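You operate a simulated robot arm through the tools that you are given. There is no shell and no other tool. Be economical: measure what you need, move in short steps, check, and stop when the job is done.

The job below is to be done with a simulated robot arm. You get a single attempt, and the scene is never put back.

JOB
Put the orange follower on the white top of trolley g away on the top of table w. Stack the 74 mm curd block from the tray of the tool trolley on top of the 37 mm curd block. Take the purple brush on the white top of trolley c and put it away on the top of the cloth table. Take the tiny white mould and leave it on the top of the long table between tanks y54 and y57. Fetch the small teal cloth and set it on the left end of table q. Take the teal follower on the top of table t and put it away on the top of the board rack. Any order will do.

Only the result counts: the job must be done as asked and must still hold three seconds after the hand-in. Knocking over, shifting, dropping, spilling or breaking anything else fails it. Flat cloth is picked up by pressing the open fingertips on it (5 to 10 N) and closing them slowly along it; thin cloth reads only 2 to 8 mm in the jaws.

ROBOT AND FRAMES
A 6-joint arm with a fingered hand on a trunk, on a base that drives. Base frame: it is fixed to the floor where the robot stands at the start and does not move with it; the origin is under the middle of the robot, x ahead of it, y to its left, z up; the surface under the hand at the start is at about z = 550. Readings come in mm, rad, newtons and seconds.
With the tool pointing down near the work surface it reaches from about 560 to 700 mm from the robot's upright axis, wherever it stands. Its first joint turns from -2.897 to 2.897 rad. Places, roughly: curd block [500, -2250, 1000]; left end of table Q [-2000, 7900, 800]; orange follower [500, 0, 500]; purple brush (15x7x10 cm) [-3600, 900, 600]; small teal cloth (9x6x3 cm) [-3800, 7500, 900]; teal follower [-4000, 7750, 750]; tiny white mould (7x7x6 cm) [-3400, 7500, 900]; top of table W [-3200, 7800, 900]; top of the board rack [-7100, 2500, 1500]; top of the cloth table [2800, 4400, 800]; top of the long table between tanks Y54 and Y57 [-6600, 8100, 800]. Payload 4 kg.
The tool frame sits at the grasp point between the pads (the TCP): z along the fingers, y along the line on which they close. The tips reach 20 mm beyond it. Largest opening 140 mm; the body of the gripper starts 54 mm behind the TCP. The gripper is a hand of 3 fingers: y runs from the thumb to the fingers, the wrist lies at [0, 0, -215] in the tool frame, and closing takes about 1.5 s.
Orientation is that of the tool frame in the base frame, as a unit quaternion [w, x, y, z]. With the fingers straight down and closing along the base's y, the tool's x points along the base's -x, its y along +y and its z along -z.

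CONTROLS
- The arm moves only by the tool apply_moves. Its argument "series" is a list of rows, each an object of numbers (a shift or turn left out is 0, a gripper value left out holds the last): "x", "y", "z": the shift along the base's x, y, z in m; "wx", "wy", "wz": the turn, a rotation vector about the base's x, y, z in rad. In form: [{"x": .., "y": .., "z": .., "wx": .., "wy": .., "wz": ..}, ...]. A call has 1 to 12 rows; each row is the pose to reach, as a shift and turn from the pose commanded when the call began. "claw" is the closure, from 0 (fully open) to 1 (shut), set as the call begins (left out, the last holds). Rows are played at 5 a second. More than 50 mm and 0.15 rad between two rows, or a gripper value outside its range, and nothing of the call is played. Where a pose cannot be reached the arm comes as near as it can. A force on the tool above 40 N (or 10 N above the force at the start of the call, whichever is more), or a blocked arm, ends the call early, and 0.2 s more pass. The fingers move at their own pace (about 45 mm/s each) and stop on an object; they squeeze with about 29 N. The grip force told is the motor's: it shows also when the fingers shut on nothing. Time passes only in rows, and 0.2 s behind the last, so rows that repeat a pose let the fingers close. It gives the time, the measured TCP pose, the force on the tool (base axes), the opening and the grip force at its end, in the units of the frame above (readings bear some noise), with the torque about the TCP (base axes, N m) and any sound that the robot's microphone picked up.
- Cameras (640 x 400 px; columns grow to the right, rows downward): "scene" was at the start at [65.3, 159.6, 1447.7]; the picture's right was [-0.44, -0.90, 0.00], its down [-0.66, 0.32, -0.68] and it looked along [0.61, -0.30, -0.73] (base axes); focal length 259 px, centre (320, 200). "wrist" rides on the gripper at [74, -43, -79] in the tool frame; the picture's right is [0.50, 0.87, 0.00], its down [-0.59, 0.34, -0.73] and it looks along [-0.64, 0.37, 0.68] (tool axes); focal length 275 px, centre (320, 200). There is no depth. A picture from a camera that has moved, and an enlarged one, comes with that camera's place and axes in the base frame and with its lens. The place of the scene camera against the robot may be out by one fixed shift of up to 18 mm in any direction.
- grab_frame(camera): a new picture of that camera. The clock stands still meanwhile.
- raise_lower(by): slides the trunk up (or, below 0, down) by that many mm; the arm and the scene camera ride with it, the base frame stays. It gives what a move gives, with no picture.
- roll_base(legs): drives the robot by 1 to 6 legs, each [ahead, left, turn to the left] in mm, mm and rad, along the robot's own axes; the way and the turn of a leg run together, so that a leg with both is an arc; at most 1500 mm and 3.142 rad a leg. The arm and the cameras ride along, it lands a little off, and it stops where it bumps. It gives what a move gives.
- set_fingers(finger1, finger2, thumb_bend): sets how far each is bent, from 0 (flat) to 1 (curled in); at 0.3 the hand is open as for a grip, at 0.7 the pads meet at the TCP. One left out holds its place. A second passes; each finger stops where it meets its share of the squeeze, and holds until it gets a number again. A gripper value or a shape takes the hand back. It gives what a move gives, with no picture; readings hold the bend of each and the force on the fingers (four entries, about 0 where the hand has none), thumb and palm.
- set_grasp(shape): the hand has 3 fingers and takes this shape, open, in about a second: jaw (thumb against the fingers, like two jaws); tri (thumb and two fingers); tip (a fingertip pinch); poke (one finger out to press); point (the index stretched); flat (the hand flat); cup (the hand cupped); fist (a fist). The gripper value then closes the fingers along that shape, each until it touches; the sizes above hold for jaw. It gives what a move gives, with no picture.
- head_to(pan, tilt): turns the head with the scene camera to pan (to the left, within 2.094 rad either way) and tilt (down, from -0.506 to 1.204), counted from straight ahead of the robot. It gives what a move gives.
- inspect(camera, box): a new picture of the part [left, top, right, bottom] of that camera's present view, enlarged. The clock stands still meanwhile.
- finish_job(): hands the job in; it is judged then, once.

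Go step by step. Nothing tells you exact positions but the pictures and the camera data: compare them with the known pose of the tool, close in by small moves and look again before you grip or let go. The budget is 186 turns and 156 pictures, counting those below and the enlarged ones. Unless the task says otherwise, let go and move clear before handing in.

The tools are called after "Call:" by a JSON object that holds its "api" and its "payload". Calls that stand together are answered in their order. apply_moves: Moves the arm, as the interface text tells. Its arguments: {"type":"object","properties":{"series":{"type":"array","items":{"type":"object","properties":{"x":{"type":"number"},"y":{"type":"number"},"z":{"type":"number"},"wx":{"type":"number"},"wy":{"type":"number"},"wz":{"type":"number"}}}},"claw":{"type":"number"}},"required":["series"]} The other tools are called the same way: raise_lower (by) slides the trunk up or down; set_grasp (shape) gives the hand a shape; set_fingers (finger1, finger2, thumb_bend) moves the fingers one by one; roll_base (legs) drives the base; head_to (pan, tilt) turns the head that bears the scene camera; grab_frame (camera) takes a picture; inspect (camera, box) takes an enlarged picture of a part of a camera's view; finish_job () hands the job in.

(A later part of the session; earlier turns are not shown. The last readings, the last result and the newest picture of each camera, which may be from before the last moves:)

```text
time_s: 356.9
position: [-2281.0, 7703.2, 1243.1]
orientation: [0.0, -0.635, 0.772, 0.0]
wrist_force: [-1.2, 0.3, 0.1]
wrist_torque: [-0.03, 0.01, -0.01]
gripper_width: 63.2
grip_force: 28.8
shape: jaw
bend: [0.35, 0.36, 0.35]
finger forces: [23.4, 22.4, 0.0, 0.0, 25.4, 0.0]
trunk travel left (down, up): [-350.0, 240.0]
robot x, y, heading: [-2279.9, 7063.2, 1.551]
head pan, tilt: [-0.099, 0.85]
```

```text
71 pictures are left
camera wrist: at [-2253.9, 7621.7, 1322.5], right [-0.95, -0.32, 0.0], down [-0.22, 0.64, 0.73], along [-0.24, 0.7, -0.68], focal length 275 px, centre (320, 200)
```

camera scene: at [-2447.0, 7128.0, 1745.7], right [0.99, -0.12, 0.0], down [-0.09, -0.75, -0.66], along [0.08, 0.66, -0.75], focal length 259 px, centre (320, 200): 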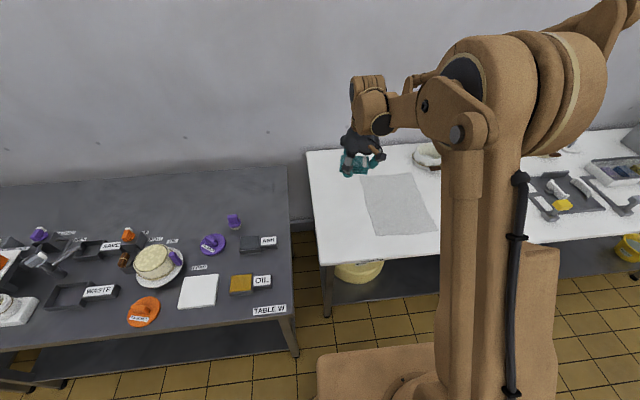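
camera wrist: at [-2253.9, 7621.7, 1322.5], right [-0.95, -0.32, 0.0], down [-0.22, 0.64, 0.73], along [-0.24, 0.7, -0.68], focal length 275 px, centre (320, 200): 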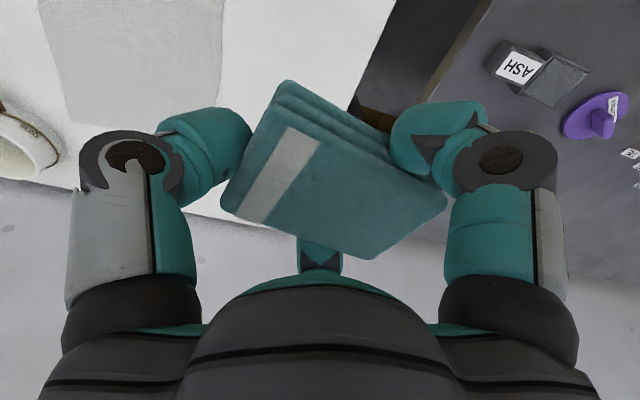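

The wrist view confirms the strip is free from x≈-2383 to -2158. I'll descend here.

Call:
{"api": "apply_moves", "payload": {"series": [{"x": 0.004, "z": -0.045}, {"x": 0.004, "z": -0.09}, {"x": 0.004, "z": -0.135}, {"x": 0.004, "z": -0.18}, {"x": 0.004, "z": -0.22}, {"x": 0.004, "z": -0.26}, {"x": 0.004, "z": -0.3}]}}

Call:
{"api": "inspect", "payload": {"camera": "scene", "box": [300, 120, 440, 240]}}

```text
time_s: 358.4
position: [-2277.3, 7704.5, 942.3]
orientation: [0.0, -0.636, 0.772, 0.0]
wrist_force: [-0.3, -0.4, -0.7]
wrist_torque: [0.01, 0.02, 0.02]
gripper_width: 63.2
grip_force: 28.9
shape: jaw
bend: [0.36, 0.36, 0.35]
finger forces: [23.4, 22.6, 0.0, 0.1, 25.0, 0.1]
trunk travel left (down, up): [-350.0, 240.0]
robot x, y, heading: [-2276.6, 7061.4, 1.553]
head pan, tilt: [-0.099, 0.85]
```

```text
3.33 times, centred on (370, 180) of scene
camera zoom: at [-2447.0, 7129.2, 1745.6], right [0.99, -0.12, 0.0], down [-0.09, -0.75, -0.66], along [0.08, 0.65, -0.75], focal length 863 px, centre (153, 267)
```

zoom: 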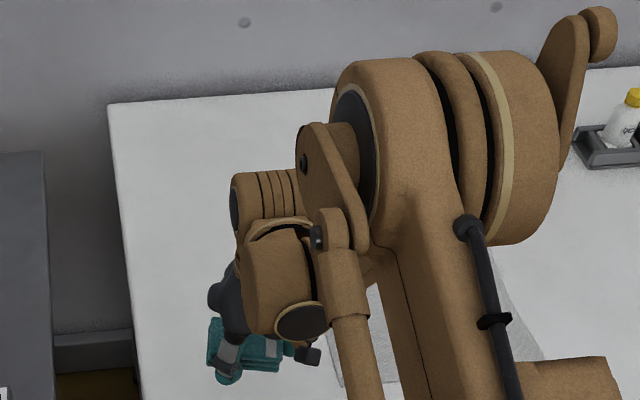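

Call:
{"api": "apply_moves", "payload": {"series": [{"z": -0.02}, {"z": -0.035}, {"z": -0.042}, {"z": -0.047}, {"z": -0.051}, {"z": -0.054}, {"z": -0.057}]}}

```text
time_s: 360.1
position: [-2277.2, 7703.2, 885.7]
orientation: [0.0, -0.635, 0.772, 0.001]
wrist_force: [0.2, -0.1, -0.9]
wrist_torque: [0.0, -0.03, -0.04]
gripper_width: 63.2
grip_force: 28.8
shape: jaw
bend: [0.36, 0.36, 0.36]
finger forces: [23.5, 22.6, 0.0, 0.0, 24.7, 0.0]
trunk travel left (down, up): [-350.0, 240.0]
robot x, y, heading: [-2279.8, 7063.2, 1.554]
head pan, tilt: [-0.099, 0.85]
```

Call:
{"api": "apply_moves", "payload": {"series": [{"z": -0.003}, {"z": -0.006}, {"z": -0.009}, {"z": -0.012}]}}

```text
time_s: 361.1
position: [-2277.9, 7703.4, 874.8]
orientation: [0.0, -0.635, 0.773, 0.0]
wrist_force: [0.1, -0.1, -0.7]
wrist_torque: [0.03, 0.05, 0.02]
gripper_width: 62.9
grip_force: 29.0
shape: jaw
bend: [0.36, 0.36, 0.36]
finger forces: [23.5, 22.6, 0.0, 0.0, 24.7, 0.0]
trunk travel left (down, up): [-350.0, 240.0]
robot x, y, heading: [-2277.5, 7059.8, 1.557]
head pan, tilt: [-0.099, 0.85]
```

Call:
{"api": "apply_moves", "payload": {"series": [{"z": -0.003}, {"z": -0.006}, {"z": -0.009}, {"z": -0.012}, {"z": -0.015}]}}

Call:
{"api": "grab_frame", "payload": {"camera": "wrist"}}

```text
time_s: 362.2
position: [-2276.7, 7698.7, 871.9]
orientation: [0.001, -0.635, 0.772, 0.0]
wrist_force: [0.9, -0.5, -0.7]
wrist_torque: [0.03, 0.01, -0.05]
gripper_width: 62.9
grip_force: 28.7
shape: jaw
bend: [0.36, 0.36, 0.36]
finger forces: [23.4, 22.6, 0.1, 0.1, 24.6, 0.1]
out of reach, approached as far as the arm can: row 2, 3, 4, 5
trunk travel left (down, up): [-350.0, 240.0]
robot x, y, heading: [-2277.8, 7059.1, 1.551]
head pan, tilt: [-0.099, 0.85]
```

```text
69 pictures are left
camera wrist: at [-2249.4, 7616.7, 950.4], right [-0.95, -0.32, 0.0], down [-0.22, 0.64, 0.74], along [-0.24, 0.7, -0.68], focal length 275 px, centre (320, 200)
```

wrist: 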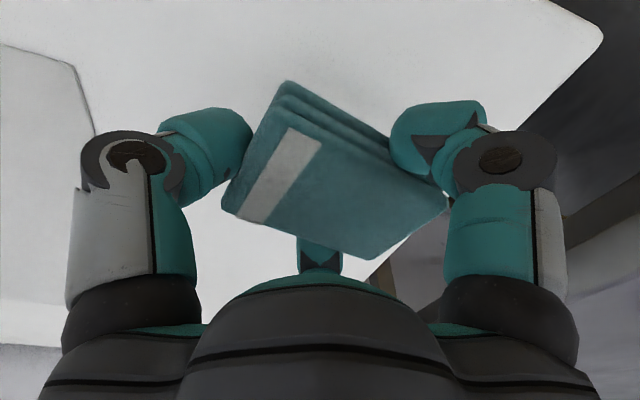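

Q is lower, at about z≈803. I'll lift the arm, lower the trunk, and then continue.

Call:
{"api": "apply_moves", "payload": {"series": [{"z": 0.03}, {"z": 0.06, "y": 0.004}]}}

Call:
{"api": "raise_lower", "payload": {"by": -80}}

Call:
{"api": "apply_moves", "payload": {"series": [{"z": -0.008}, {"z": -0.014}, {"z": -0.018}, {"z": -0.021}, {"z": -0.024}]}}

```text
time_s: 362.9
position: [-2277.4, 7702.4, 932.1]
orientation: [0.0, -0.635, 0.772, 0.0]
wrist_force: [0.6, -0.2, -0.5]
wrist_torque: [0.0, -0.03, 0.03]
gripper_width: 62.8
grip_force: 29.3
shape: jaw
bend: [0.36, 0.36, 0.36]
finger forces: [23.6, 22.7, 0.1, 0.0, 24.6, 0.0]
trunk travel left (down, up): [-350.0, 240.0]
robot x, y, heading: [-2279.3, 7062.5, 1.555]
head pan, tilt: [-0.099, 0.85]
```

```text
time_s: 364.0
position: [-2277.3, 7702.8, 852.3]
orientation: [0.0, -0.635, 0.772, 0.0]
wrist_force: [-0.2, 0.2, 0.3]
wrist_torque: [-0.01, -0.01, -0.02]
gripper_width: 62.7
grip_force: 29.3
shape: jaw
bend: [0.36, 0.36, 0.36]
finger forces: [23.5, 22.7, 0.1, 0.0, 24.6, 0.0]
trunk travel left (down, up): [-270.0, 320.0]
robot x, y, heading: [-2278.6, 7063.4, 1.556]
head pan, tilt: [-0.099, 0.85]
```

```text
time_s: 365.2
position: [-2276.5, 7701.8, 826.0]
orientation: [0.0, -0.635, 0.772, 0.0]
wrist_force: [-0.4, -0.2, -0.7]
wrist_torque: [0.03, 0.0, 0.0]
gripper_width: 62.7
grip_force: 29.1
shape: jaw
bend: [0.36, 0.36, 0.36]
finger forces: [23.5, 22.6, 0.1, 0.0, 24.6, 0.0]
trunk travel left (down, up): [-270.0, 320.0]
robot x, y, heading: [-2281.0, 7064.3, 1.553]
head pan, tilt: [-0.099, 0.85]
```

Call:
{"api": "apply_moves", "payload": {"series": [{"z": -0.003}, {"z": -0.005}, {"z": -0.007}, {"z": -0.009}]}}

Call:
{"api": "grab_frame", "payload": {"camera": "wrist"}}

```text
time_s: 366.2
position: [-2277.4, 7701.1, 820.7]
orientation: [0.001, -0.635, 0.772, 0.001]
wrist_force: [1.8, 4.6, 38.0]
wrist_torque: [0.07, -0.07, 0.03]
gripper_width: 64.5
grip_force: 29.2
shape: jaw
bend: [0.35, 0.36, 0.35]
finger forces: [27.4, 28.5, 0.0, 0.1, 33.3, 0.0]
trunk travel left (down, up): [-270.0, 320.0]
robot x, y, heading: [-2275.5, 7061.5, 1.557]
head pan, tilt: [-0.099, 0.85]
```

```text
68 pictures are left
camera wrist: at [-2249.6, 7619.6, 899.5], right [-0.95, -0.32, 0.0], down [-0.22, 0.64, 0.74], along [-0.24, 0.7, -0.68], focal length 275 px, centre (320, 200)
```

wrist: 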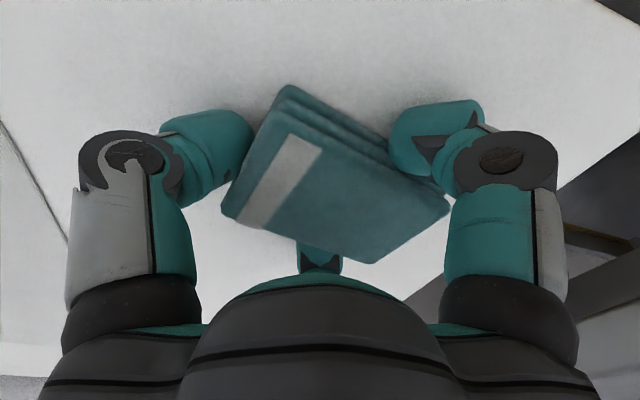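

It's firmly down, so I'll ease up 3 mm, release and rise.

Call:
{"api": "apply_moves", "payload": {"series": [{"z": 0.003}]}}

Call:
{"api": "apply_moves", "payload": {"series": [{}, {}, {}, {}, {}, {}, {}, {}], "claw": 0}}

Call:
{"api": "apply_moves", "payload": {"series": [{"z": 0.03}, {"z": 0.07}, {"z": 0.11}, {"z": 0.15}, {"z": 0.19}, {"z": 0.23}, {"z": 0.27}, {"z": 0.31}, {"z": 0.35}]}}

Call:
{"api": "inspect", "payload": {"camera": "scene", "box": [280, 120, 460, 260]}}

```text
time_s: 366.6
position: [-2276.9, 7702.3, 821.2]
orientation: [0.001, -0.635, 0.772, 0.001]
wrist_force: [3.0, 4.6, 18.6]
wrist_torque: [0.11, -0.05, 0.0]
gripper_width: 64.6
grip_force: 29.0
shape: jaw
bend: [0.35, 0.36, 0.35]
finger forces: [27.5, 28.8, 0.1, 0.0, 31.4, 0.1]
trunk travel left (down, up): [-270.0, 320.0]
robot x, y, heading: [-2279.6, 7062.6, 1.555]
head pan, tilt: [-0.099, 0.85]
```

```text
time_s: 367.0
position: [-2275.4, 7700.7, 826.3]
orientation: [0.003, -0.635, 0.773, 0.002]
wrist_force: [6.5, 10.6, 64.5]
wrist_torque: [-2.06, 1.82, -0.09]
gripper_width: 114.2
grip_force: 0.0
shape: jaw
bend: [0.39, 0.3, 0.3]
finger forces: [64.3, 0.0, 0.0, 0.0, 0.0, 0.1]
trunk travel left (down, up): [-270.0, 320.0]
robot x, y, heading: [-2277.9, 7060.6, 1.551]
head pan, tilt: [-0.099, 0.85]
stopped in row 2: the force on the tool passed its limit at 49 N (the readings are from after the stop); the commanded pose is now the measured one
```

```text
time_s: 369.0
position: [-2277.9, 7699.5, 1170.7]
orientation: [0.001, -0.636, 0.772, 0.0]
wrist_force: [-0.3, -0.1, 0.5]
wrist_torque: [-0.01, -0.01, -0.02]
gripper_width: 139.9
grip_force: 0.1
shape: jaw
bend: [0.3, 0.3, 0.3]
finger forces: [0.0, 0.0, 0.1, 0.0, 0.0, 0.1]
trunk travel left (down, up): [-270.0, 320.0]
robot x, y, heading: [-2280.7, 7062.0, 1.554]
head pan, tilt: [-0.099, 0.85]
```

```text
2.86 times, centred on (370, 190) of scene
camera zoom: at [-2447.0, 7127.3, 1665.7], right [0.99, -0.12, 0.0], down [-0.09, -0.75, -0.66], along [0.08, 0.66, -0.75], focal length 740 px, centre (177, 229)
```

zoom: 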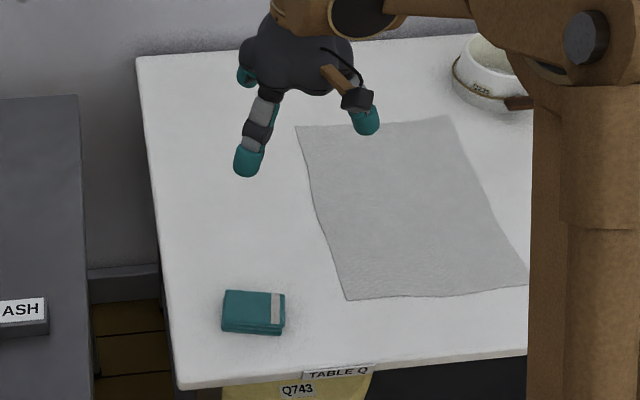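

The cloth lies on Q's left end. Next is the white mould on W at about (-3425, 7540); I'll raise the trunk and drive over.

Call:
{"api": "raise_lower", "payload": {"by": 80}}

Call:
{"api": "roll_base", "payload": {"legs": [[-190, 0, 0.016], [0, 1150, 0]]}}

Call:
{"api": "grab_frame", "payload": {"camera": "wrist"}}

Call:
{"api": "grab_frame", "payload": {"camera": "scene"}}

```text
time_s: 370.2
position: [-2278.0, 7701.9, 1249.4]
orientation: [0.001, -0.635, 0.772, 0.0]
wrist_force: [0.1, 1.0, -0.2]
wrist_torque: [0.0, 0.03, -0.01]
gripper_width: 140.2
grip_force: 0.0
shape: jaw
bend: [0.3, 0.3, 0.3]
finger forces: [0.0, 0.0, 0.1, 0.0, 0.0, 0.1]
trunk travel left (down, up): [-350.0, 240.0]
robot x, y, heading: [-2278.2, 7062.7, 1.554]
head pan, tilt: [-0.099, 0.85]
```

```text
time_s: 377.2
position: [-3446.7, 7511.7, 1250.3]
orientation: [0.001, -0.642, 0.766, 0.0]
wrist_force: [0.6, 0.0, 0.7]
wrist_torque: [-0.02, -0.02, 0.03]
gripper_width: 140.5
grip_force: 0.0
shape: jaw
bend: [0.3, 0.3, 0.3]
finger forces: [0.0, 0.0, 0.1, 0.1, 0.0, 0.0]
trunk travel left (down, up): [-350.0, 240.0]
robot x, y, heading: [-3438.6, 6874.6, 1.574]
head pan, tilt: [-0.099, 0.85]
```

```text
66 pictures are left
camera wrist: at [-3417.8, 7430.7, 1328.7], right [-0.94, -0.34, 0.0], down [-0.23, 0.64, 0.73], along [-0.25, 0.69, -0.68], focal length 275 px, centre (320, 200)
```

wrist: 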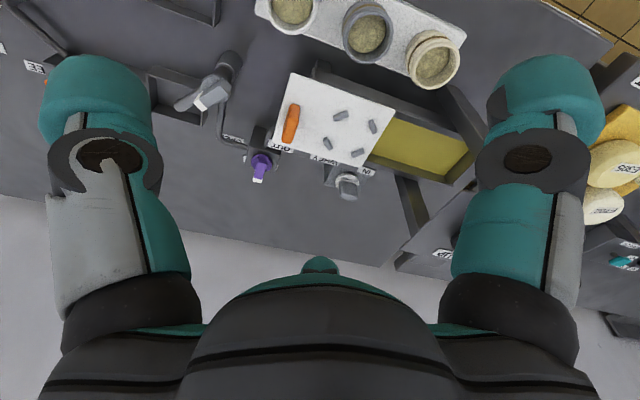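

```text
65 pictures are left
camera scene: at [-3605.1, 6934.7, 1745.6], right [1.0, -0.1, 0.0], down [-0.07, -0.75, -0.66], along [0.06, 0.66, -0.75], focal length 259 px, centre (320, 200)
```

scene: 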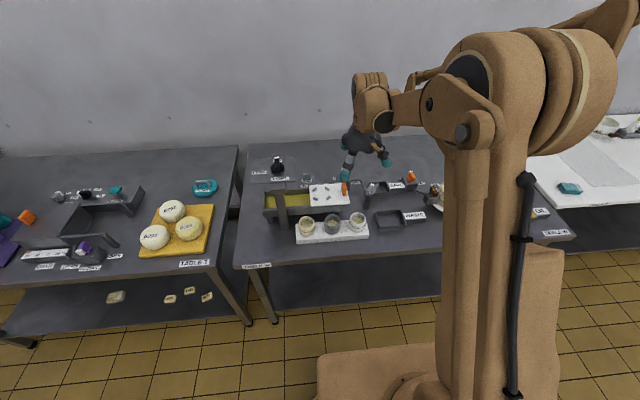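

Call:
{"api": "apply_moves", "payload": {"series": [{"y": -0.045}, {"y": -0.09, "z": -0.03}, {"y": -0.12, "z": -0.07}, {"y": -0.12, "z": -0.11}]}}

Call:
{"api": "grab_frame", "payload": {"camera": "wrist"}}

```text
refused: row 2 steps farther than a row can; nothing moved
```

```text
64 pictures are left
camera wrist: at [-3417.8, 7430.7, 1328.7], right [-0.94, -0.34, 0.0], down [-0.23, 0.64, 0.73], along [-0.25, 0.69, -0.68], focal length 275 px, centre (320, 200)
```

wrist: 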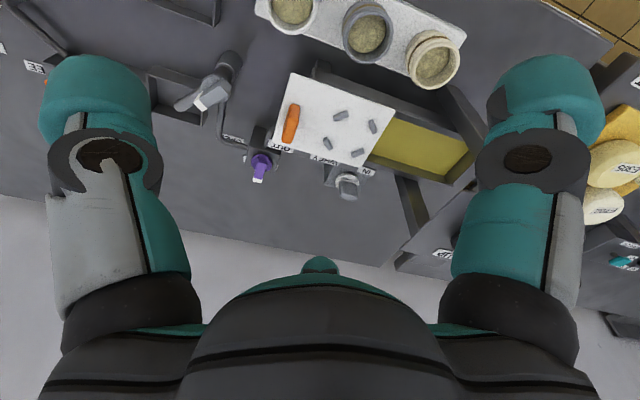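

Call:
{"api": "apply_moves", "payload": {"series": [{"y": -0.04}, {"y": -0.075, "z": -0.03}, {"y": -0.105, "z": -0.065}, {"y": -0.12, "z": -0.11}]}}

Call:
{"api": "grab_frame", "payload": {"camera": "wrist"}}

```text
time_s: 378.2
position: [-3444.1, 7393.4, 1137.1]
orientation: [0.0, -0.642, 0.766, 0.0]
wrist_force: [0.8, 0.8, -1.0]
wrist_torque: [-0.01, -0.02, -0.01]
gripper_width: 140.1
grip_force: 0.0
shape: jaw
bend: [0.3, 0.3, 0.3]
finger forces: [0.0, 0.1, 0.0, 0.2, 0.0, 0.0]
trunk travel left (down, up): [-350.0, 240.0]
robot x, y, heading: [-3433.9, 6875.4, 1.571]
head pan, tilt: [-0.099, 0.85]
```

```text
63 pictures are left
camera wrist: at [-3415.0, 7312.3, 1216.2], right [-0.94, -0.34, 0.0], down [-0.23, 0.64, 0.73], along [-0.25, 0.69, -0.68], focal length 275 px, centre (320, 200)
```

wrist: 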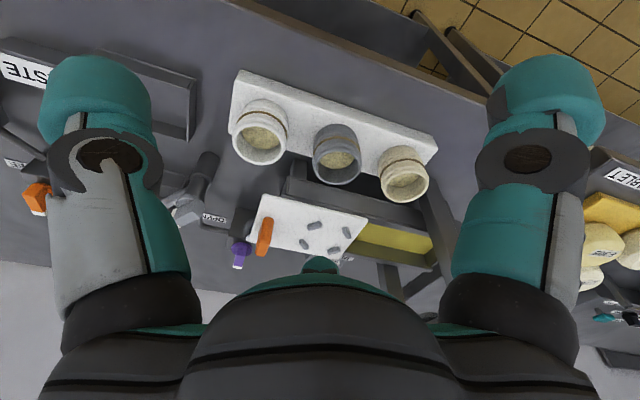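

The cup row lies along x, with the white mould at (-3410, 7519) and its rim at z≈940. I'll half-close the fingers, turn the hand so no finger points at the grey cup or the slab, and move over it.

Call:
{"api": "apply_moves", "payload": {"series": [{"wz": 0.14}, {"wz": 0.28}, {"wz": 0.42}, {"wz": 0.56}, {"x": 0.01, "y": 0.04, "wz": 0.56}, {"x": 0.022, "y": 0.085, "wz": 0.56}, {"x": 0.034, "y": 0.126, "wz": 0.56}, {"x": 0.034, "y": 0.126, "z": -0.04, "wz": 0.56}, {"x": 0.034, "y": 0.126, "z": -0.08, "wz": 0.56}, {"x": 0.034, "y": 0.126, "z": -0.12, "wz": 0.56}], "claw": 0.32}}

Call:
{"api": "grab_frame", "payload": {"camera": "wrist"}}

Call:
{"api": "inspect", "payload": {"camera": "scene", "box": [280, 150, 440, 260]}}

```text
time_s: 380.4
position: [-3411.8, 7517.3, 1017.7]
orientation: [0.0, 0.83, -0.558, 0.0]
wrist_force: [-0.1, -0.9, -0.3]
wrist_torque: [-0.02, 0.0, -0.01]
gripper_width: 95.6
grip_force: 0.1
shape: jaw
bend: [0.27, 0.27, 0.26]
finger forces: [0.0, 0.0, 0.1, 0.0, 0.1, 0.1]
trunk travel left (down, up): [-350.0, 240.0]
robot x, y, heading: [-3437.2, 6874.3, 1.575]
head pan, tilt: [-0.099, 0.85]
```

```text
62 pictures are left
camera wrist: at [-3344.5, 7464.0, 1097.8], right [-0.61, -0.79, 0.0], down [-0.54, 0.42, 0.73], along [-0.58, 0.45, -0.68], focal length 275 px, centre (320, 200)
```

wrist: 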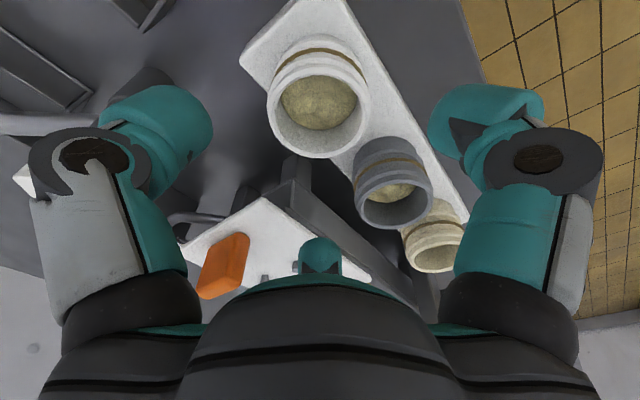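

```text
3.64 times, centred on (360, 205) of scene
camera zoom: at [-3604.7, 6935.8, 1745.6], right [1.0, -0.1, 0.0], down [-0.07, -0.75, -0.66], along [0.06, 0.66, -0.75], focal length 941 px, centre (174, 182)
```

zoom: 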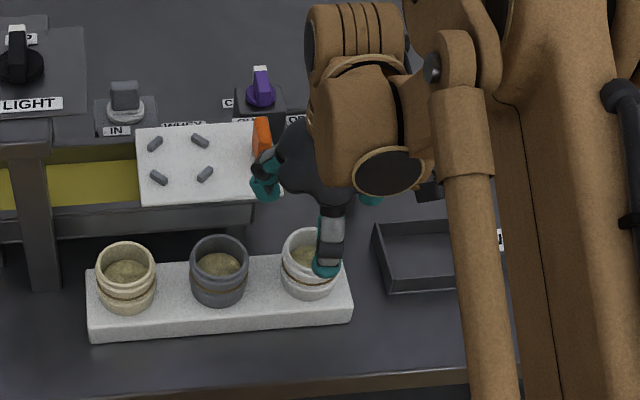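

The mould is centred under the TCP. I'll descend to grip height.

Call:
{"api": "apply_moves", "payload": {"series": [{"z": -0.03}, {"z": -0.06}, {"z": -0.08}, {"z": -0.095}, {"z": -0.105}]}}

Call:
{"api": "grab_frame", "payload": {"camera": "wrist"}}

```text
time_s: 381.6
position: [-3410.7, 7517.2, 914.3]
orientation: [-0.001, 0.829, -0.559, -0.001]
wrist_force: [2.0, 2.0, 12.8]
wrist_torque: [0.51, 0.59, -0.14]
gripper_width: 95.6
grip_force: 0.1
shape: jaw
bend: [0.27, 0.25, 0.26]
finger forces: [0.0, 11.8, 0.0, 0.0, 0.1, 0.1]
trunk travel left (down, up): [-350.0, 240.0]
robot x, y, heading: [-3433.5, 6870.5, 1.573]
head pan, tilt: [-0.099, 0.85]
```

```text
60 pictures are left
camera wrist: at [-3343.6, 7463.6, 994.2], right [-0.62, -0.79, 0.0], down [-0.54, 0.42, 0.74], along [-0.58, 0.45, -0.68], focal length 275 px, centre (320, 200)
```

wrist: 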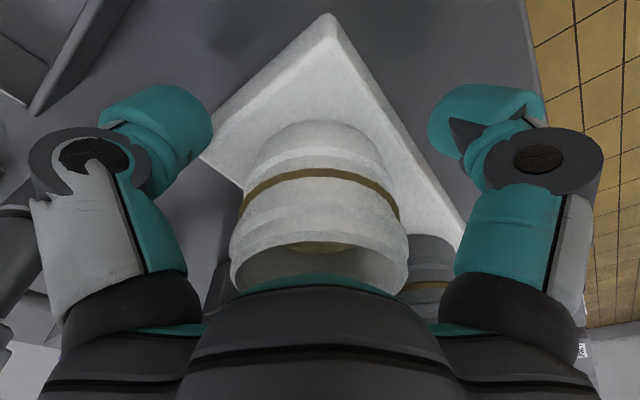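

One fingertip touches the tray, so I'll rise 8 mm and close on the cup.

Call:
{"api": "apply_moves", "payload": {"series": [{"z": 0.008}, {"z": 0.008}]}}

Call:
{"api": "apply_moves", "payload": {"series": [{}, {}, {}, {}, {}, {}], "claw": 1}}

Call:
{"api": "grab_frame", "payload": {"camera": "wrist"}}

```text
time_s: 382.2
position: [-3412.4, 7518.0, 922.8]
orientation: [0.0, 0.83, -0.558, 0.0]
wrist_force: [-0.7, -0.2, -0.7]
wrist_torque: [0.03, 0.0, 0.03]
gripper_width: 95.3
grip_force: 0.1
shape: jaw
bend: [0.27, 0.27, 0.26]
finger forces: [0.1, 0.0, 0.0, 0.1, 0.0, 0.0]
trunk travel left (down, up): [-350.0, 240.0]
robot x, y, heading: [-3438.3, 6875.3, 1.573]
head pan, tilt: [-0.099, 0.85]
```

```text
time_s: 383.6
position: [-3411.9, 7518.5, 923.7]
orientation: [0.0, 0.83, -0.559, 0.0]
wrist_force: [0.3, -0.4, 0.7]
wrist_torque: [0.03, 0.02, 0.02]
gripper_width: 51.9
grip_force: 29.0
shape: jaw
bend: [0.4, 0.4, 0.39]
finger forces: [25.3, 25.4, 0.0, 0.0, 26.0, 0.1]
trunk travel left (down, up): [-350.0, 240.0]
robot x, y, heading: [-3435.1, 6870.7, 1.574]
head pan, tilt: [-0.099, 0.85]
```

```text
59 pictures are left
camera wrist: at [-3344.6, 7465.1, 1001.3], right [-0.61, -0.79, 0.0], down [-0.54, 0.42, 0.73], along [-0.58, 0.45, -0.68], focal length 275 px, centre (320, 200)
```

wrist: 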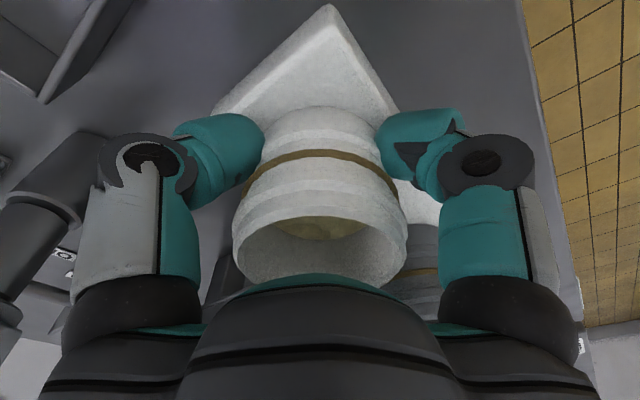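

Firm even grip on the mould. I'll lift straight up and then head to the long table at x≈-6600.

Call:
{"api": "apply_moves", "payload": {"series": [{"z": 0.02}, {"z": 0.05}, {"z": 0.09}, {"z": 0.13}, {"z": 0.17}, {"z": 0.21}, {"z": 0.25}, {"z": 0.29}]}}

Call:
{"api": "grab_frame", "payload": {"camera": "wrist"}}

Call:
{"api": "inspect", "payload": {"camera": "scene", "box": [240, 150, 440, 270]}}

Call:
{"api": "roll_base", "payload": {"legs": [[-250, 0, 0], [0, 1400, 0]]}}

```text
time_s: 385.4
position: [-3410.6, 7515.9, 1212.3]
orientation: [-0.001, 0.829, -0.559, 0.0]
wrist_force: [0.0, -0.1, -0.4]
wrist_torque: [-0.04, 0.01, 0.0]
gripper_width: 52.0
grip_force: 29.3
shape: jaw
bend: [0.4, 0.4, 0.39]
finger forces: [25.4, 25.4, 0.0, 0.1, 26.0, 0.0]
trunk travel left (down, up): [-350.0, 240.0]
robot x, y, heading: [-3434.3, 6870.7, 1.573]
head pan, tilt: [-0.099, 0.85]
```

```text
58 pictures are left
camera wrist: at [-3343.6, 7462.8, 1291.2], right [-0.61, -0.79, 0.0], down [-0.54, 0.42, 0.73], along [-0.58, 0.45, -0.68], focal length 275 px, centre (320, 200)
```

wrist: 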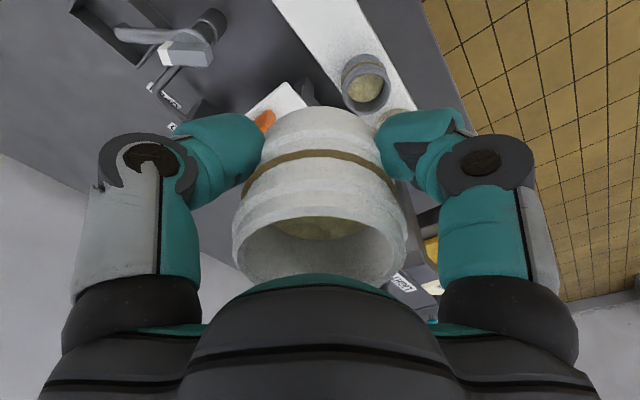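

```text
3.20 times, centred on (340, 210) of scene
camera zoom: at [-3604.5, 6933.8, 1745.7], right [1.0, -0.1, 0.0], down [-0.07, -0.75, -0.66], along [0.06, 0.66, -0.75], focal length 828 px, centre (256, 168)
```

zoom: 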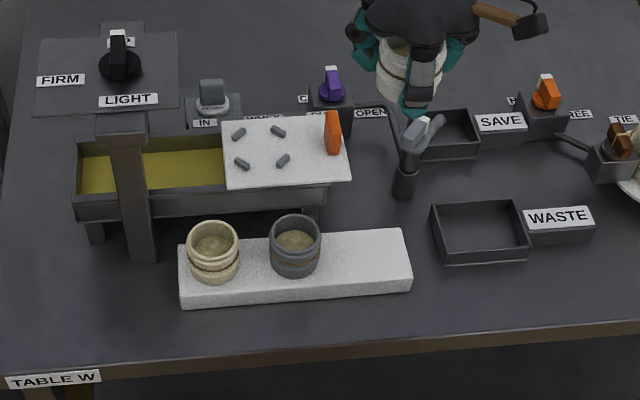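

```text
time_s: 393.9
position: [-4814.2, 7258.4, 1211.6]
orientation: [-0.001, 0.831, -0.556, 0.001]
wrist_force: [0.5, -0.6, -0.7]
wrist_torque: [0.01, -0.02, 0.01]
gripper_width: 51.9
grip_force: 29.7
shape: jaw
bend: [0.4, 0.4, 0.39]
finger forces: [25.5, 25.4, 0.0, 0.1, 26.2, 0.1]
trunk travel left (down, up): [-350.0, 240.0]
robot x, y, heading: [-4834.0, 6615.9, 1.58]
head pan, tilt: [-0.099, 0.85]
```

Call:
{"api": "roll_base", "payload": {"legs": [[0, 1300, -0.01]]}}

Call:
{"api": "head_to", "payload": {"pan": 0.1, "tilt": 0.6}}

Call:
{"api": "grab_frame", "payload": {"camera": "scene"}}

Call:
{"api": "inspect", "payload": {"camera": "scene", "box": [140, 130, 380, 280]}}

```text
time_s: 400.3
position: [-6090.2, 7258.4, 1210.7]
orientation: [0.0, 0.826, -0.564, 0.001]
wrist_force: [-0.1, 0.5, -0.4]
wrist_torque: [-0.02, 0.01, -0.01]
gripper_width: 51.9
grip_force: 28.4
shape: jaw
bend: [0.4, 0.4, 0.39]
finger forces: [25.3, 25.5, 0.0, 0.1, 26.1, 0.1]
trunk travel left (down, up): [-350.0, 240.0]
robot x, y, heading: [-6125.3, 6617.6, 1.56]
head pan, tilt: [-0.099, 0.85]
```

```text
time_s: 401.1
position: [-6090.2, 7258.7, 1212.2]
orientation: [0.0, 0.826, -0.564, 0.0]
wrist_force: [0.7, 0.8, 0.0]
wrist_torque: [0.01, 0.01, 0.02]
gripper_width: 52.0
grip_force: 29.0
shape: jaw
bend: [0.4, 0.4, 0.39]
finger forces: [25.4, 25.6, 0.0, 0.1, 26.1, 0.0]
trunk travel left (down, up): [-350.0, 240.0]
robot x, y, heading: [-6124.8, 6611.3, 1.561]
head pan, tilt: [0.099, 0.6]
```

```text
56 pictures are left
camera scene: at [-6307.5, 6689.8, 1766.5], right [1.0, 0.09, 0.0], down [0.05, -0.56, -0.82], along [-0.07, 0.82, -0.57], focal length 259 px, centre (320, 200)
```

scene: 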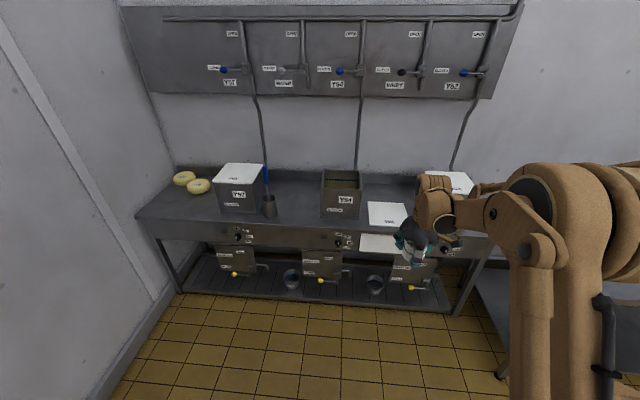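

```text
2.67 times, centred on (260, 205) of scene
camera zoom: at [-6307.5, 6689.8, 1766.5], right [1.0, 0.09, 0.0], down [0.05, -0.56, -0.82], along [-0.07, 0.82, -0.57], focal length 690 px, centre (480, 187)
```

zoom: 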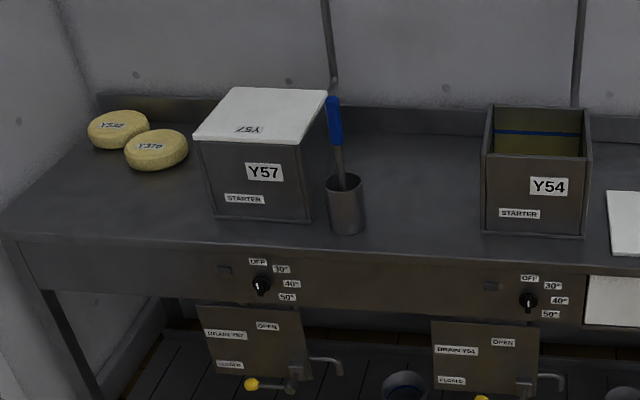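

The long table holds Y57 on the left and Y54 on the right, with a brush cup next to Y57. The free space is centred near (-6560, 7985), so I'll drive up to it.

Call:
{"api": "roll_base", "payload": {"legs": [[0, 465, 0.01], [640, 0, 0]]}}

Call:
{"api": "head_to", "payload": {"pan": -0.1, "tilt": 0.75}}

Call:
{"api": "grab_frame", "payload": {"camera": "scene"}}

Call:
{"api": "grab_frame", "payload": {"camera": "wrist"}}

```text
time_s: 407.1
position: [-6572.6, 7905.9, 1211.7]
orientation: [0.0, 0.831, -0.557, 0.0]
wrist_force: [0.0, 0.4, -1.4]
wrist_torque: [0.01, -0.01, -0.01]
gripper_width: 52.2
grip_force: 29.0
shape: jaw
bend: [0.4, 0.4, 0.39]
finger forces: [25.4, 25.5, 0.0, 0.1, 26.1, 0.1]
trunk travel left (down, up): [-350.0, 240.0]
robot x, y, heading: [-6594.6, 7256.9, 1.573]
head pan, tilt: [0.099, 0.6]
```

```text
time_s: 407.8
position: [-6572.3, 7905.7, 1212.2]
orientation: [0.0, 0.83, -0.557, 0.001]
wrist_force: [0.4, -0.1, -1.1]
wrist_torque: [0.01, 0.04, -0.02]
gripper_width: 52.0
grip_force: 28.7
shape: jaw
bend: [0.4, 0.4, 0.39]
finger forces: [25.4, 25.5, 0.0, 0.0, 26.1, 0.1]
trunk travel left (down, up): [-350.0, 240.0]
robot x, y, heading: [-6597.8, 7258.1, 1.581]
head pan, tilt: [-0.099, 0.75]
```

```text
54 pictures are left
camera scene: at [-6764.3, 7327.4, 1753.7], right [1.0, -0.09, 0.0], down [-0.06, -0.68, -0.73], along [0.07, 0.73, -0.68], focal length 259 px, centre (320, 200)
```

scene: 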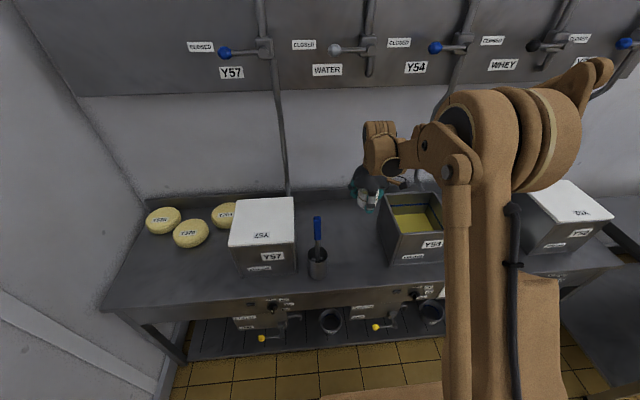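

```text
53 pictures are left
camera wrist: at [-6505.6, 7852.4, 1290.5], right [-0.61, -0.79, 0.0], down [-0.54, 0.41, 0.73], along [-0.58, 0.45, -0.68], focal length 275 px, centre (320, 200)
```

wrist: 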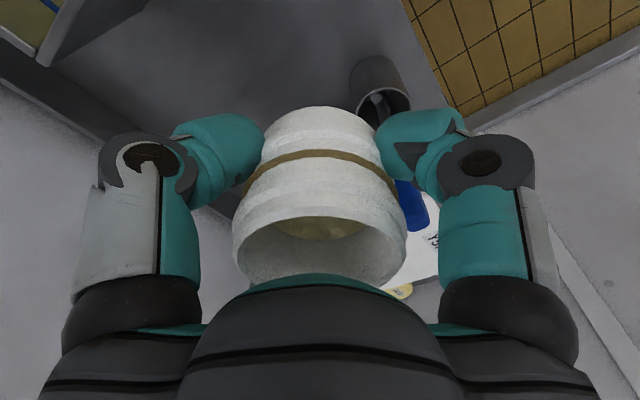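

The brush cup is at about (-6731, 7900), Y54's side at x≈-6430, and the front edge at y≈7815. I'll move 75 mm forward and lower the trunk.

Call:
{"api": "roll_base", "payload": {"legs": [[75, 0, -0.005]]}}

Call:
{"api": "raise_lower", "payload": {"by": -70}}

Call:
{"api": "apply_moves", "payload": {"series": [{"x": 0.012, "z": -0.04}, {"x": 0.012, "z": -0.08}, {"x": 0.012, "z": -0.12}, {"x": 0.012, "z": -0.16}, {"x": 0.012, "z": -0.2}, {"x": 0.012, "z": -0.24}]}}

Call:
{"api": "grab_frame", "payload": {"camera": "wrist"}}

Call:
{"api": "inspect", "payload": {"camera": "scene", "box": [220, 150, 460, 300]}}

```text
time_s: 408.9
position: [-6570.3, 7983.8, 1210.4]
orientation: [0.0, 0.829, -0.56, 0.001]
wrist_force: [-0.8, 0.5, -1.6]
wrist_torque: [-0.02, -0.05, 0.01]
gripper_width: 52.4
grip_force: 28.6
shape: jaw
bend: [0.4, 0.4, 0.39]
finger forces: [25.4, 25.4, 0.1, 0.0, 26.1, 0.0]
trunk travel left (down, up): [-350.0, 240.0]
robot x, y, heading: [-6593.5, 7336.2, 1.574]
head pan, tilt: [-0.099, 0.75]
```

```text
time_s: 409.9
position: [-6569.8, 7982.8, 1141.3]
orientation: [0.0, 0.829, -0.559, 0.0]
wrist_force: [-0.1, -0.3, -0.5]
wrist_torque: [0.03, 0.04, 0.02]
gripper_width: 52.2
grip_force: 28.9
shape: jaw
bend: [0.4, 0.4, 0.39]
finger forces: [25.5, 25.5, 0.1, 0.0, 26.2, 0.1]
trunk travel left (down, up): [-280.0, 310.0]
robot x, y, heading: [-6598.1, 7339.1, 1.571]
head pan, tilt: [-0.099, 0.75]
```

```text
time_s: 411.3
position: [-6556.5, 7981.3, 901.3]
orientation: [0.0, 0.829, -0.56, 0.0]
wrist_force: [0.2, 0.2, -1.4]
wrist_torque: [0.03, 0.02, -0.02]
gripper_width: 52.0
grip_force: 29.0
shape: jaw
bend: [0.4, 0.4, 0.39]
finger forces: [25.3, 25.6, 0.1, 0.1, 26.1, 0.1]
trunk travel left (down, up): [-280.0, 310.0]
robot x, y, heading: [-6598.8, 7337.5, 1.567]
head pan, tilt: [-0.099, 0.75]
```

```text
52 pictures are left
camera wrist: at [-6489.4, 7928.5, 981.5], right [-0.62, -0.79, 0.0], down [-0.54, 0.42, 0.73], along [-0.58, 0.45, -0.68], focal length 275 px, centre (320, 200)
```

wrist: 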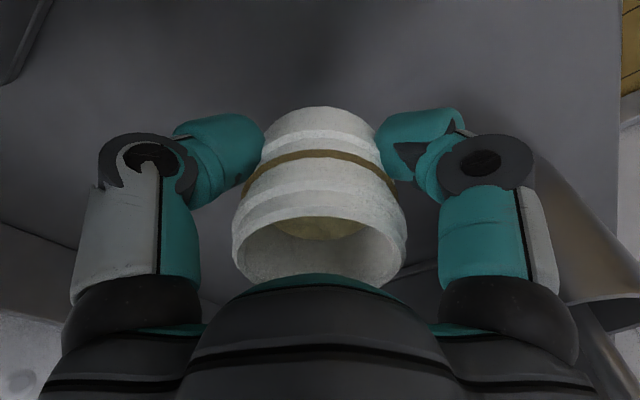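

```text
2.67 times, centred on (340, 225) of scene
camera zoom: at [-6764.2, 7405.9, 1683.6], right [1.0, -0.1, 0.0], down [-0.07, -0.68, -0.73], along [0.07, 0.73, -0.68], focal length 690 px, centre (267, 133)
```

zoom: 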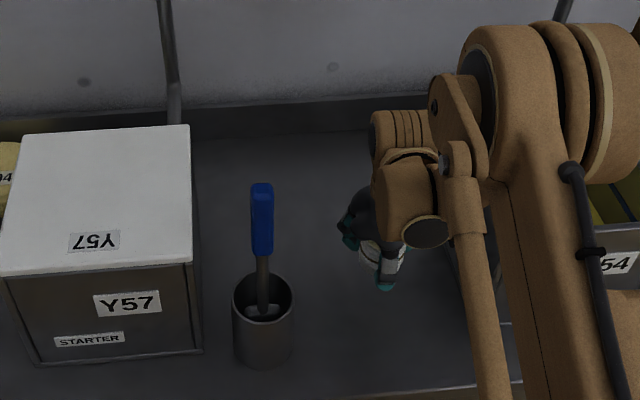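

There's good clearance on both sides. I'll descend carefully to contact.

Call:
{"api": "apply_moves", "payload": {"series": [{"z": -0.015}, {"z": -0.03}, {"z": -0.038}, {"z": -0.042}, {"z": -0.046}, {"z": -0.05}, {"z": -0.053}, {"z": -0.056}]}}

```text
time_s: 413.1
position: [-6558.5, 7981.7, 845.9]
orientation: [0.001, 0.829, -0.56, 0.0]
wrist_force: [-0.1, 0.6, -1.3]
wrist_torque: [0.01, 0.01, 0.0]
gripper_width: 52.0
grip_force: 29.4
shape: jaw
bend: [0.4, 0.4, 0.39]
finger forces: [25.3, 25.5, 0.0, 0.1, 26.0, 0.0]
trunk travel left (down, up): [-280.0, 310.0]
robot x, y, heading: [-6595.4, 7334.7, 1.568]
head pan, tilt: [-0.099, 0.75]
```

Call:
{"api": "apply_moves", "payload": {"series": [{"z": -0.002}, {"z": -0.004}, {"z": -0.006}, {"z": -0.008}]}}

Call:
{"api": "grab_frame", "payload": {"camera": "wrist"}}

```text
time_s: 414.1
position: [-6557.8, 7981.8, 836.8]
orientation: [0.0, 0.829, -0.559, 0.0]
wrist_force: [-0.1, 0.4, -2.0]
wrist_torque: [-0.02, 0.0, -0.01]
gripper_width: 52.1
grip_force: 29.0
shape: jaw
bend: [0.4, 0.4, 0.39]
finger forces: [25.3, 25.4, 0.0, 0.1, 26.1, 0.0]
trunk travel left (down, up): [-280.0, 310.0]
robot x, y, heading: [-6596.0, 7339.9, 1.575]
head pan, tilt: [-0.099, 0.75]
```

```text
50 pictures are left
camera wrist: at [-6491.0, 7928.6, 916.0], right [-0.62, -0.79, 0.0], down [-0.54, 0.42, 0.73], along [-0.58, 0.45, -0.68], focal length 275 px, centre (320, 200)
```

wrist: 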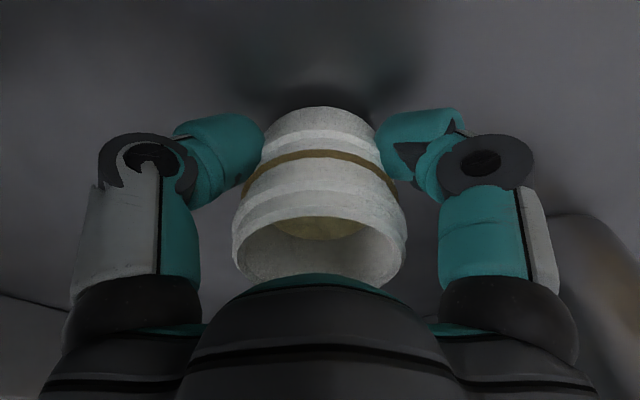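

Call:
{"api": "apply_moves", "payload": {"series": [{"z": -0.002}, {"z": -0.004}, {"z": -0.006}]}}

```text
time_s: 414.9
position: [-6556.6, 7982.3, 831.2]
orientation: [0.0, 0.829, -0.559, 0.0]
wrist_force: [-0.2, 0.2, -1.7]
wrist_torque: [-0.01, -0.04, -0.01]
gripper_width: 52.2
grip_force: 29.1
shape: jaw
bend: [0.4, 0.4, 0.39]
finger forces: [25.4, 25.5, 0.1, 0.0, 26.0, 0.0]
trunk travel left (down, up): [-280.0, 310.0]
robot x, y, heading: [-6597.5, 7336.5, 1.574]
head pan, tilt: [-0.099, 0.75]
```

Call:
{"api": "apply_moves", "payload": {"series": [{"z": -0.0015}, {"z": -0.003}, {"z": -0.0045}, {"z": -0.006}]}}

```text
time_s: 415.9
position: [-6558.6, 7982.8, 825.5]
orientation: [-0.001, 0.829, -0.559, 0.0]
wrist_force: [-0.9, 1.5, 9.6]
wrist_torque: [0.11, -0.14, -0.01]
gripper_width: 52.0
grip_force: 28.8
shape: jaw
bend: [0.4, 0.4, 0.39]
finger forces: [26.3, 26.6, 0.1, 0.0, 28.7, 0.0]
trunk travel left (down, up): [-280.0, 310.0]
robot x, y, heading: [-6594.6, 7338.8, 1.572]
head pan, tilt: [-0.099, 0.75]
```

Contact made. I'll open moderately and rise.

Call:
{"api": "apply_moves", "payload": {"series": [{}, {}, {}, {}, {}], "claw": 0.34}}

Call:
{"api": "apply_moves", "payload": {"series": [{"z": 0.02}, {"z": 0.05}, {"z": 0.09}, {"z": 0.13}, {"z": 0.17}, {"z": 0.21}, {"z": 0.25}, {"z": 0.29}, {"z": 0.33}, {"z": 0.37}]}}

Call:
{"api": "inspect", "payload": {"camera": "scene", "box": [220, 150, 460, 300]}}

```text
time_s: 417.1
position: [-6558.2, 7982.6, 825.6]
orientation: [0.001, 0.829, -0.559, 0.001]
wrist_force: [0.5, -0.7, 0.5]
wrist_torque: [-0.01, 0.01, -0.03]
gripper_width: 91.9
grip_force: 0.1
shape: jaw
bend: [0.28, 0.28, 0.27]
finger forces: [0.0, 0.0, 0.0, 0.0, 0.0, 0.0]
trunk travel left (down, up): [-280.0, 310.0]
robot x, y, heading: [-6595.8, 7338.3, 1.574]
head pan, tilt: [-0.099, 0.75]
```

```text
time_s: 419.3
position: [-6557.9, 7984.0, 1193.8]
orientation: [-0.002, 0.829, -0.56, 0.0]
wrist_force: [0.0, -1.1, 0.5]
wrist_torque: [0.01, -0.02, -0.02]
gripper_width: 92.1
grip_force: 0.1
shape: jaw
bend: [0.28, 0.28, 0.26]
finger forces: [0.0, 0.0, 0.1, 0.0, 0.0, 0.0]
trunk travel left (down, up): [-280.0, 310.0]
robot x, y, heading: [-6597.3, 7340.0, 1.573]
head pan, tilt: [-0.099, 0.75]
```

```text
2.67 times, centred on (340, 225) of scene
camera zoom: at [-6764.3, 7404.1, 1683.7], right [1.0, -0.1, 0.0], down [-0.07, -0.68, -0.73], along [0.07, 0.73, -0.68], focal length 690 px, centre (267, 133)
```

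zoom: 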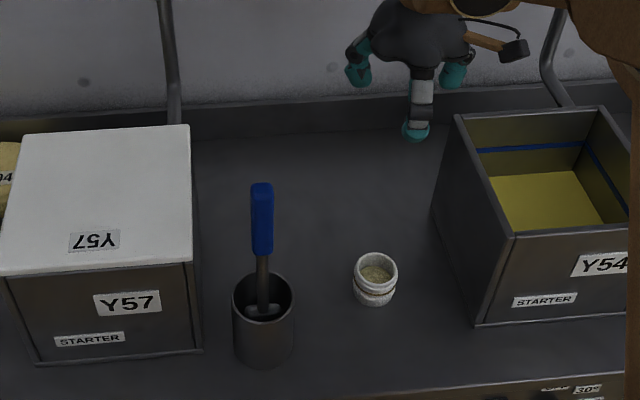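

The mould stands between Y57 and Y54. Next is the teal follower on T at about (-4072, 7818); I'll back off and drive there.

Call:
{"api": "roll_base", "payload": {"legs": [[-450, 0, 0], [0, -1250, 0]]}}

Call:
{"api": "roll_base", "payload": {"legs": [[0, -1250, 0]]}}

```text
time_s: 427.9
position: [-5328.5, 7552.7, 1192.8]
orientation: [0.0, 0.834, -0.552, 0.0]
wrist_force: [-0.8, 0.1, 0.0]
wrist_torque: [-0.05, -0.01, -0.03]
gripper_width: 92.1
grip_force: 0.0
shape: jaw
bend: [0.28, 0.28, 0.26]
finger forces: [0.0, 0.1, 0.1, 0.0, 0.0, 0.0]
trunk travel left (down, up): [-280.0, 310.0]
robot x, y, heading: [-5355.9, 6902.6, 1.592]
head pan, tilt: [-0.099, 0.75]
```

```text
time_s: 434.2
position: [-4089.1, 7580.7, 1193.0]
orientation: [0.0, 0.835, -0.55, -0.001]
wrist_force: [-0.8, 0.4, 0.4]
wrist_torque: [-0.02, -0.01, 0.03]
gripper_width: 92.0
grip_force: 0.1
shape: jaw
bend: [0.28, 0.28, 0.26]
finger forces: [0.1, 0.0, 0.1, 0.2, 0.0, 0.0]
trunk travel left (down, up): [-280.0, 310.0]
robot x, y, heading: [-4110.9, 6929.6, 1.597]
head pan, tilt: [-0.099, 0.75]
```

Call:
{"api": "roll_base", "payload": {"legs": [[175, -10, -0.026]]}}

Call:
{"api": "apply_moves", "payload": {"series": [{"y": -0.02, "wz": -0.14}, {"y": -0.04, "wz": -0.28}, {"y": -0.06, "wz": -0.42}, {"y": -0.06, "wz": -0.56}, {"y": -0.06, "wz": -0.7}, {"y": -0.06, "wz": -0.84}, {"y": -0.06, "wz": -0.98}, {"y": -0.06, "wz": -1.12}, {"y": -0.06, "wz": -1.26}, {"y": -0.06, "wz": -1.4}, {"y": -0.06, "wz": -1.54}, {"y": -0.06, "wz": -1.68}], "claw": 0}}

Call:
{"api": "apply_moves", "payload": {"series": [{"wz": -0.14}, {"wz": -0.27, "z": -0.02}, {"wz": -0.27, "z": -0.06}, {"wz": -0.27, "z": -0.1}]}}

Call:
{"api": "grab_frame", "payload": {"camera": "wrist"}}

```text
time_s: 435.7
position: [-4064.4, 7756.0, 1193.7]
orientation: [0.0, 0.829, -0.56, 0.001]
wrist_force: [0.8, 0.5, 0.5]
wrist_torque: [-0.01, 0.02, 0.05]
gripper_width: 92.0
grip_force: 0.1
shape: jaw
bend: [0.28, 0.28, 0.26]
finger forces: [0.1, 0.0, 0.0, 0.0, 0.0, 0.0]
trunk travel left (down, up): [-280.0, 310.0]
robot x, y, heading: [-4100.3, 7105.9, 1.572]
head pan, tilt: [-0.099, 0.75]
```

```text
time_s: 438.3
position: [-4065.1, 7694.3, 1194.6]
orientation: [0.001, -0.134, 0.991, -0.001]
wrist_force: [-0.5, 0.5, 0.5]
wrist_torque: [-0.03, -0.03, 0.0]
gripper_width: 139.9
grip_force: 0.0
shape: jaw
bend: [0.3, 0.3, 0.3]
finger forces: [0.0, 0.0, 0.1, 0.1, 0.0, 0.1]
trunk travel left (down, up): [-280.0, 310.0]
robot x, y, heading: [-4102.1, 7106.9, 1.576]
head pan, tilt: [-0.099, 0.75]
```

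```text
time_s: 439.3
position: [-4065.3, 7697.0, 1094.4]
orientation: [0.001, -0.002, 1.0, -0.001]
wrist_force: [0.1, 1.0, 0.1]
wrist_torque: [-0.03, -0.01, -0.02]
gripper_width: 140.0
grip_force: 0.1
shape: jaw
bend: [0.3, 0.3, 0.3]
finger forces: [0.0, 0.1, 0.0, 0.1, 0.0, 0.0]
trunk travel left (down, up): [-280.0, 310.0]
robot x, y, heading: [-4101.3, 7105.5, 1.568]
head pan, tilt: [-0.099, 0.75]
```

```text
48 pictures are left
camera wrist: at [-4139.5, 7652.2, 1172.5], right [-0.5, 0.86, 0.0], down [0.59, 0.34, 0.73], along [0.64, 0.37, -0.68], focal length 275 px, centre (320, 200)
```

wrist: 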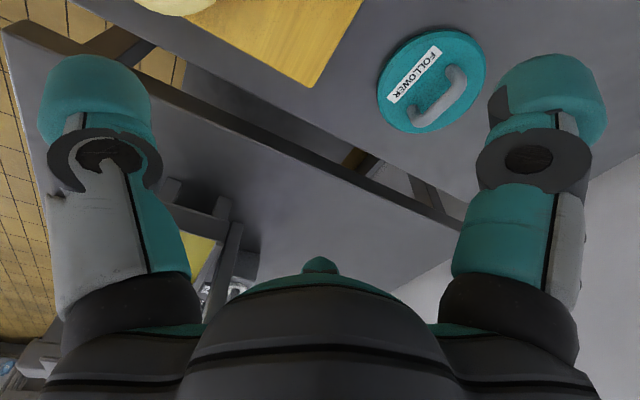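

Call:
{"api": "inspect", "payload": {"camera": "wrist", "box": [360, 15, 500, 140]}}

Call:
{"api": "inspect", "payload": {"camera": "scene", "box": [270, 120, 430, 230]}}

```text
3.20 times, centred on (430, 78) of wrist
camera zoom: at [-4139.5, 7652.2, 1172.5], right [-0.5, 0.86, 0.0], down [0.59, 0.34, 0.73], along [0.64, 0.37, -0.68], focal length 881 px, centre (-32, 592)
```

zoom: 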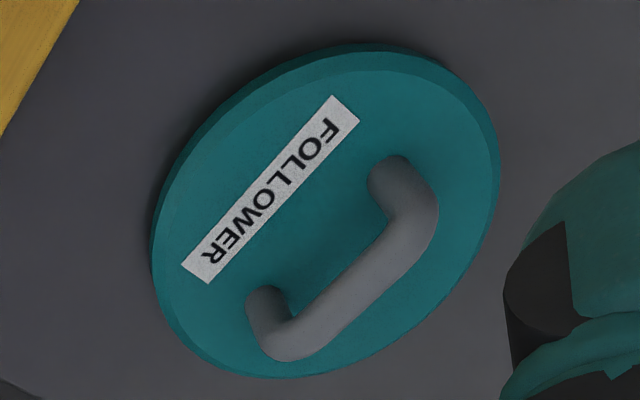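

```text
3.64 times, centred on (350, 175) of scene
camera zoom: at [-4270.7, 7176.2, 1683.6], right [0.99, -0.1, 0.0], down [-0.07, -0.68, -0.73], along [0.07, 0.73, -0.68], focal length 941 px, centre (211, 291)
```

zoom: 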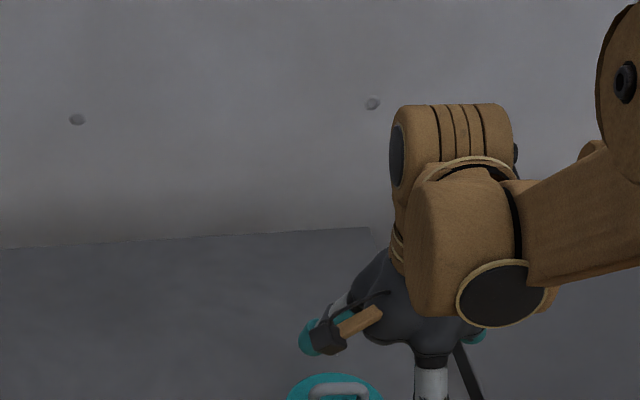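

The bail handle runs along x at about (-4078, 7832), with its bar top near z≈902. I'll move above it and check alignment through the wrist camera.

Call:
{"api": "apply_moves", "payload": {"series": [{"x": -0.005, "y": 0.045, "wz": -0.025}, {"x": -0.01, "y": 0.09, "wz": -0.05}, {"x": -0.013, "y": 0.135, "wz": -0.05}, {"x": -0.013, "y": 0.135, "z": -0.045, "wz": -0.05}, {"x": -0.013, "y": 0.135, "z": -0.09, "wz": -0.05}, {"x": -0.013, "y": 0.135, "z": -0.125, "wz": -0.05}]}}

Call:
{"api": "grab_frame", "payload": {"camera": "wrist"}}

```text
time_s: 440.7
position: [-4076.8, 7827.8, 967.8]
orientation: [0.001, 0.024, 1.0, -0.001]
wrist_force: [-0.3, -0.5, -0.8]
wrist_torque: [0.02, -0.01, 0.0]
gripper_width: 140.1
grip_force: 0.0
shape: jaw
bend: [0.3, 0.3, 0.3]
finger forces: [0.1, 0.0, 0.1, 0.0, 0.0, 0.0]
trunk travel left (down, up): [-280.0, 310.0]
robot x, y, heading: [-4102.5, 7105.8, 1.576]
head pan, tilt: [-0.099, 0.75]
```

```text
45 pictures are left
camera wrist: at [-4152.8, 7789.3, 1045.8], right [-0.46, 0.89, 0.0], down [0.6, 0.31, 0.73], along [0.65, 0.34, -0.68], focal length 275 px, centre (320, 200)
```

wrist: 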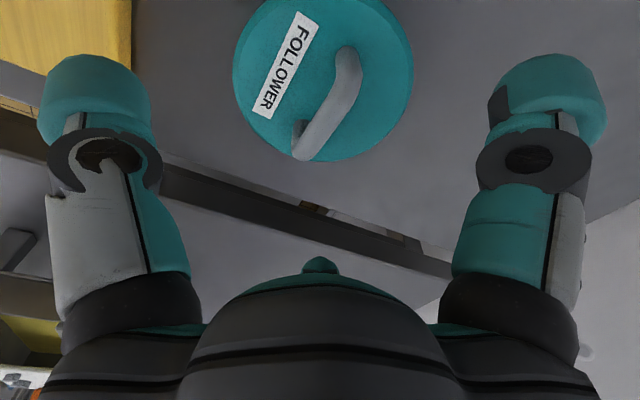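

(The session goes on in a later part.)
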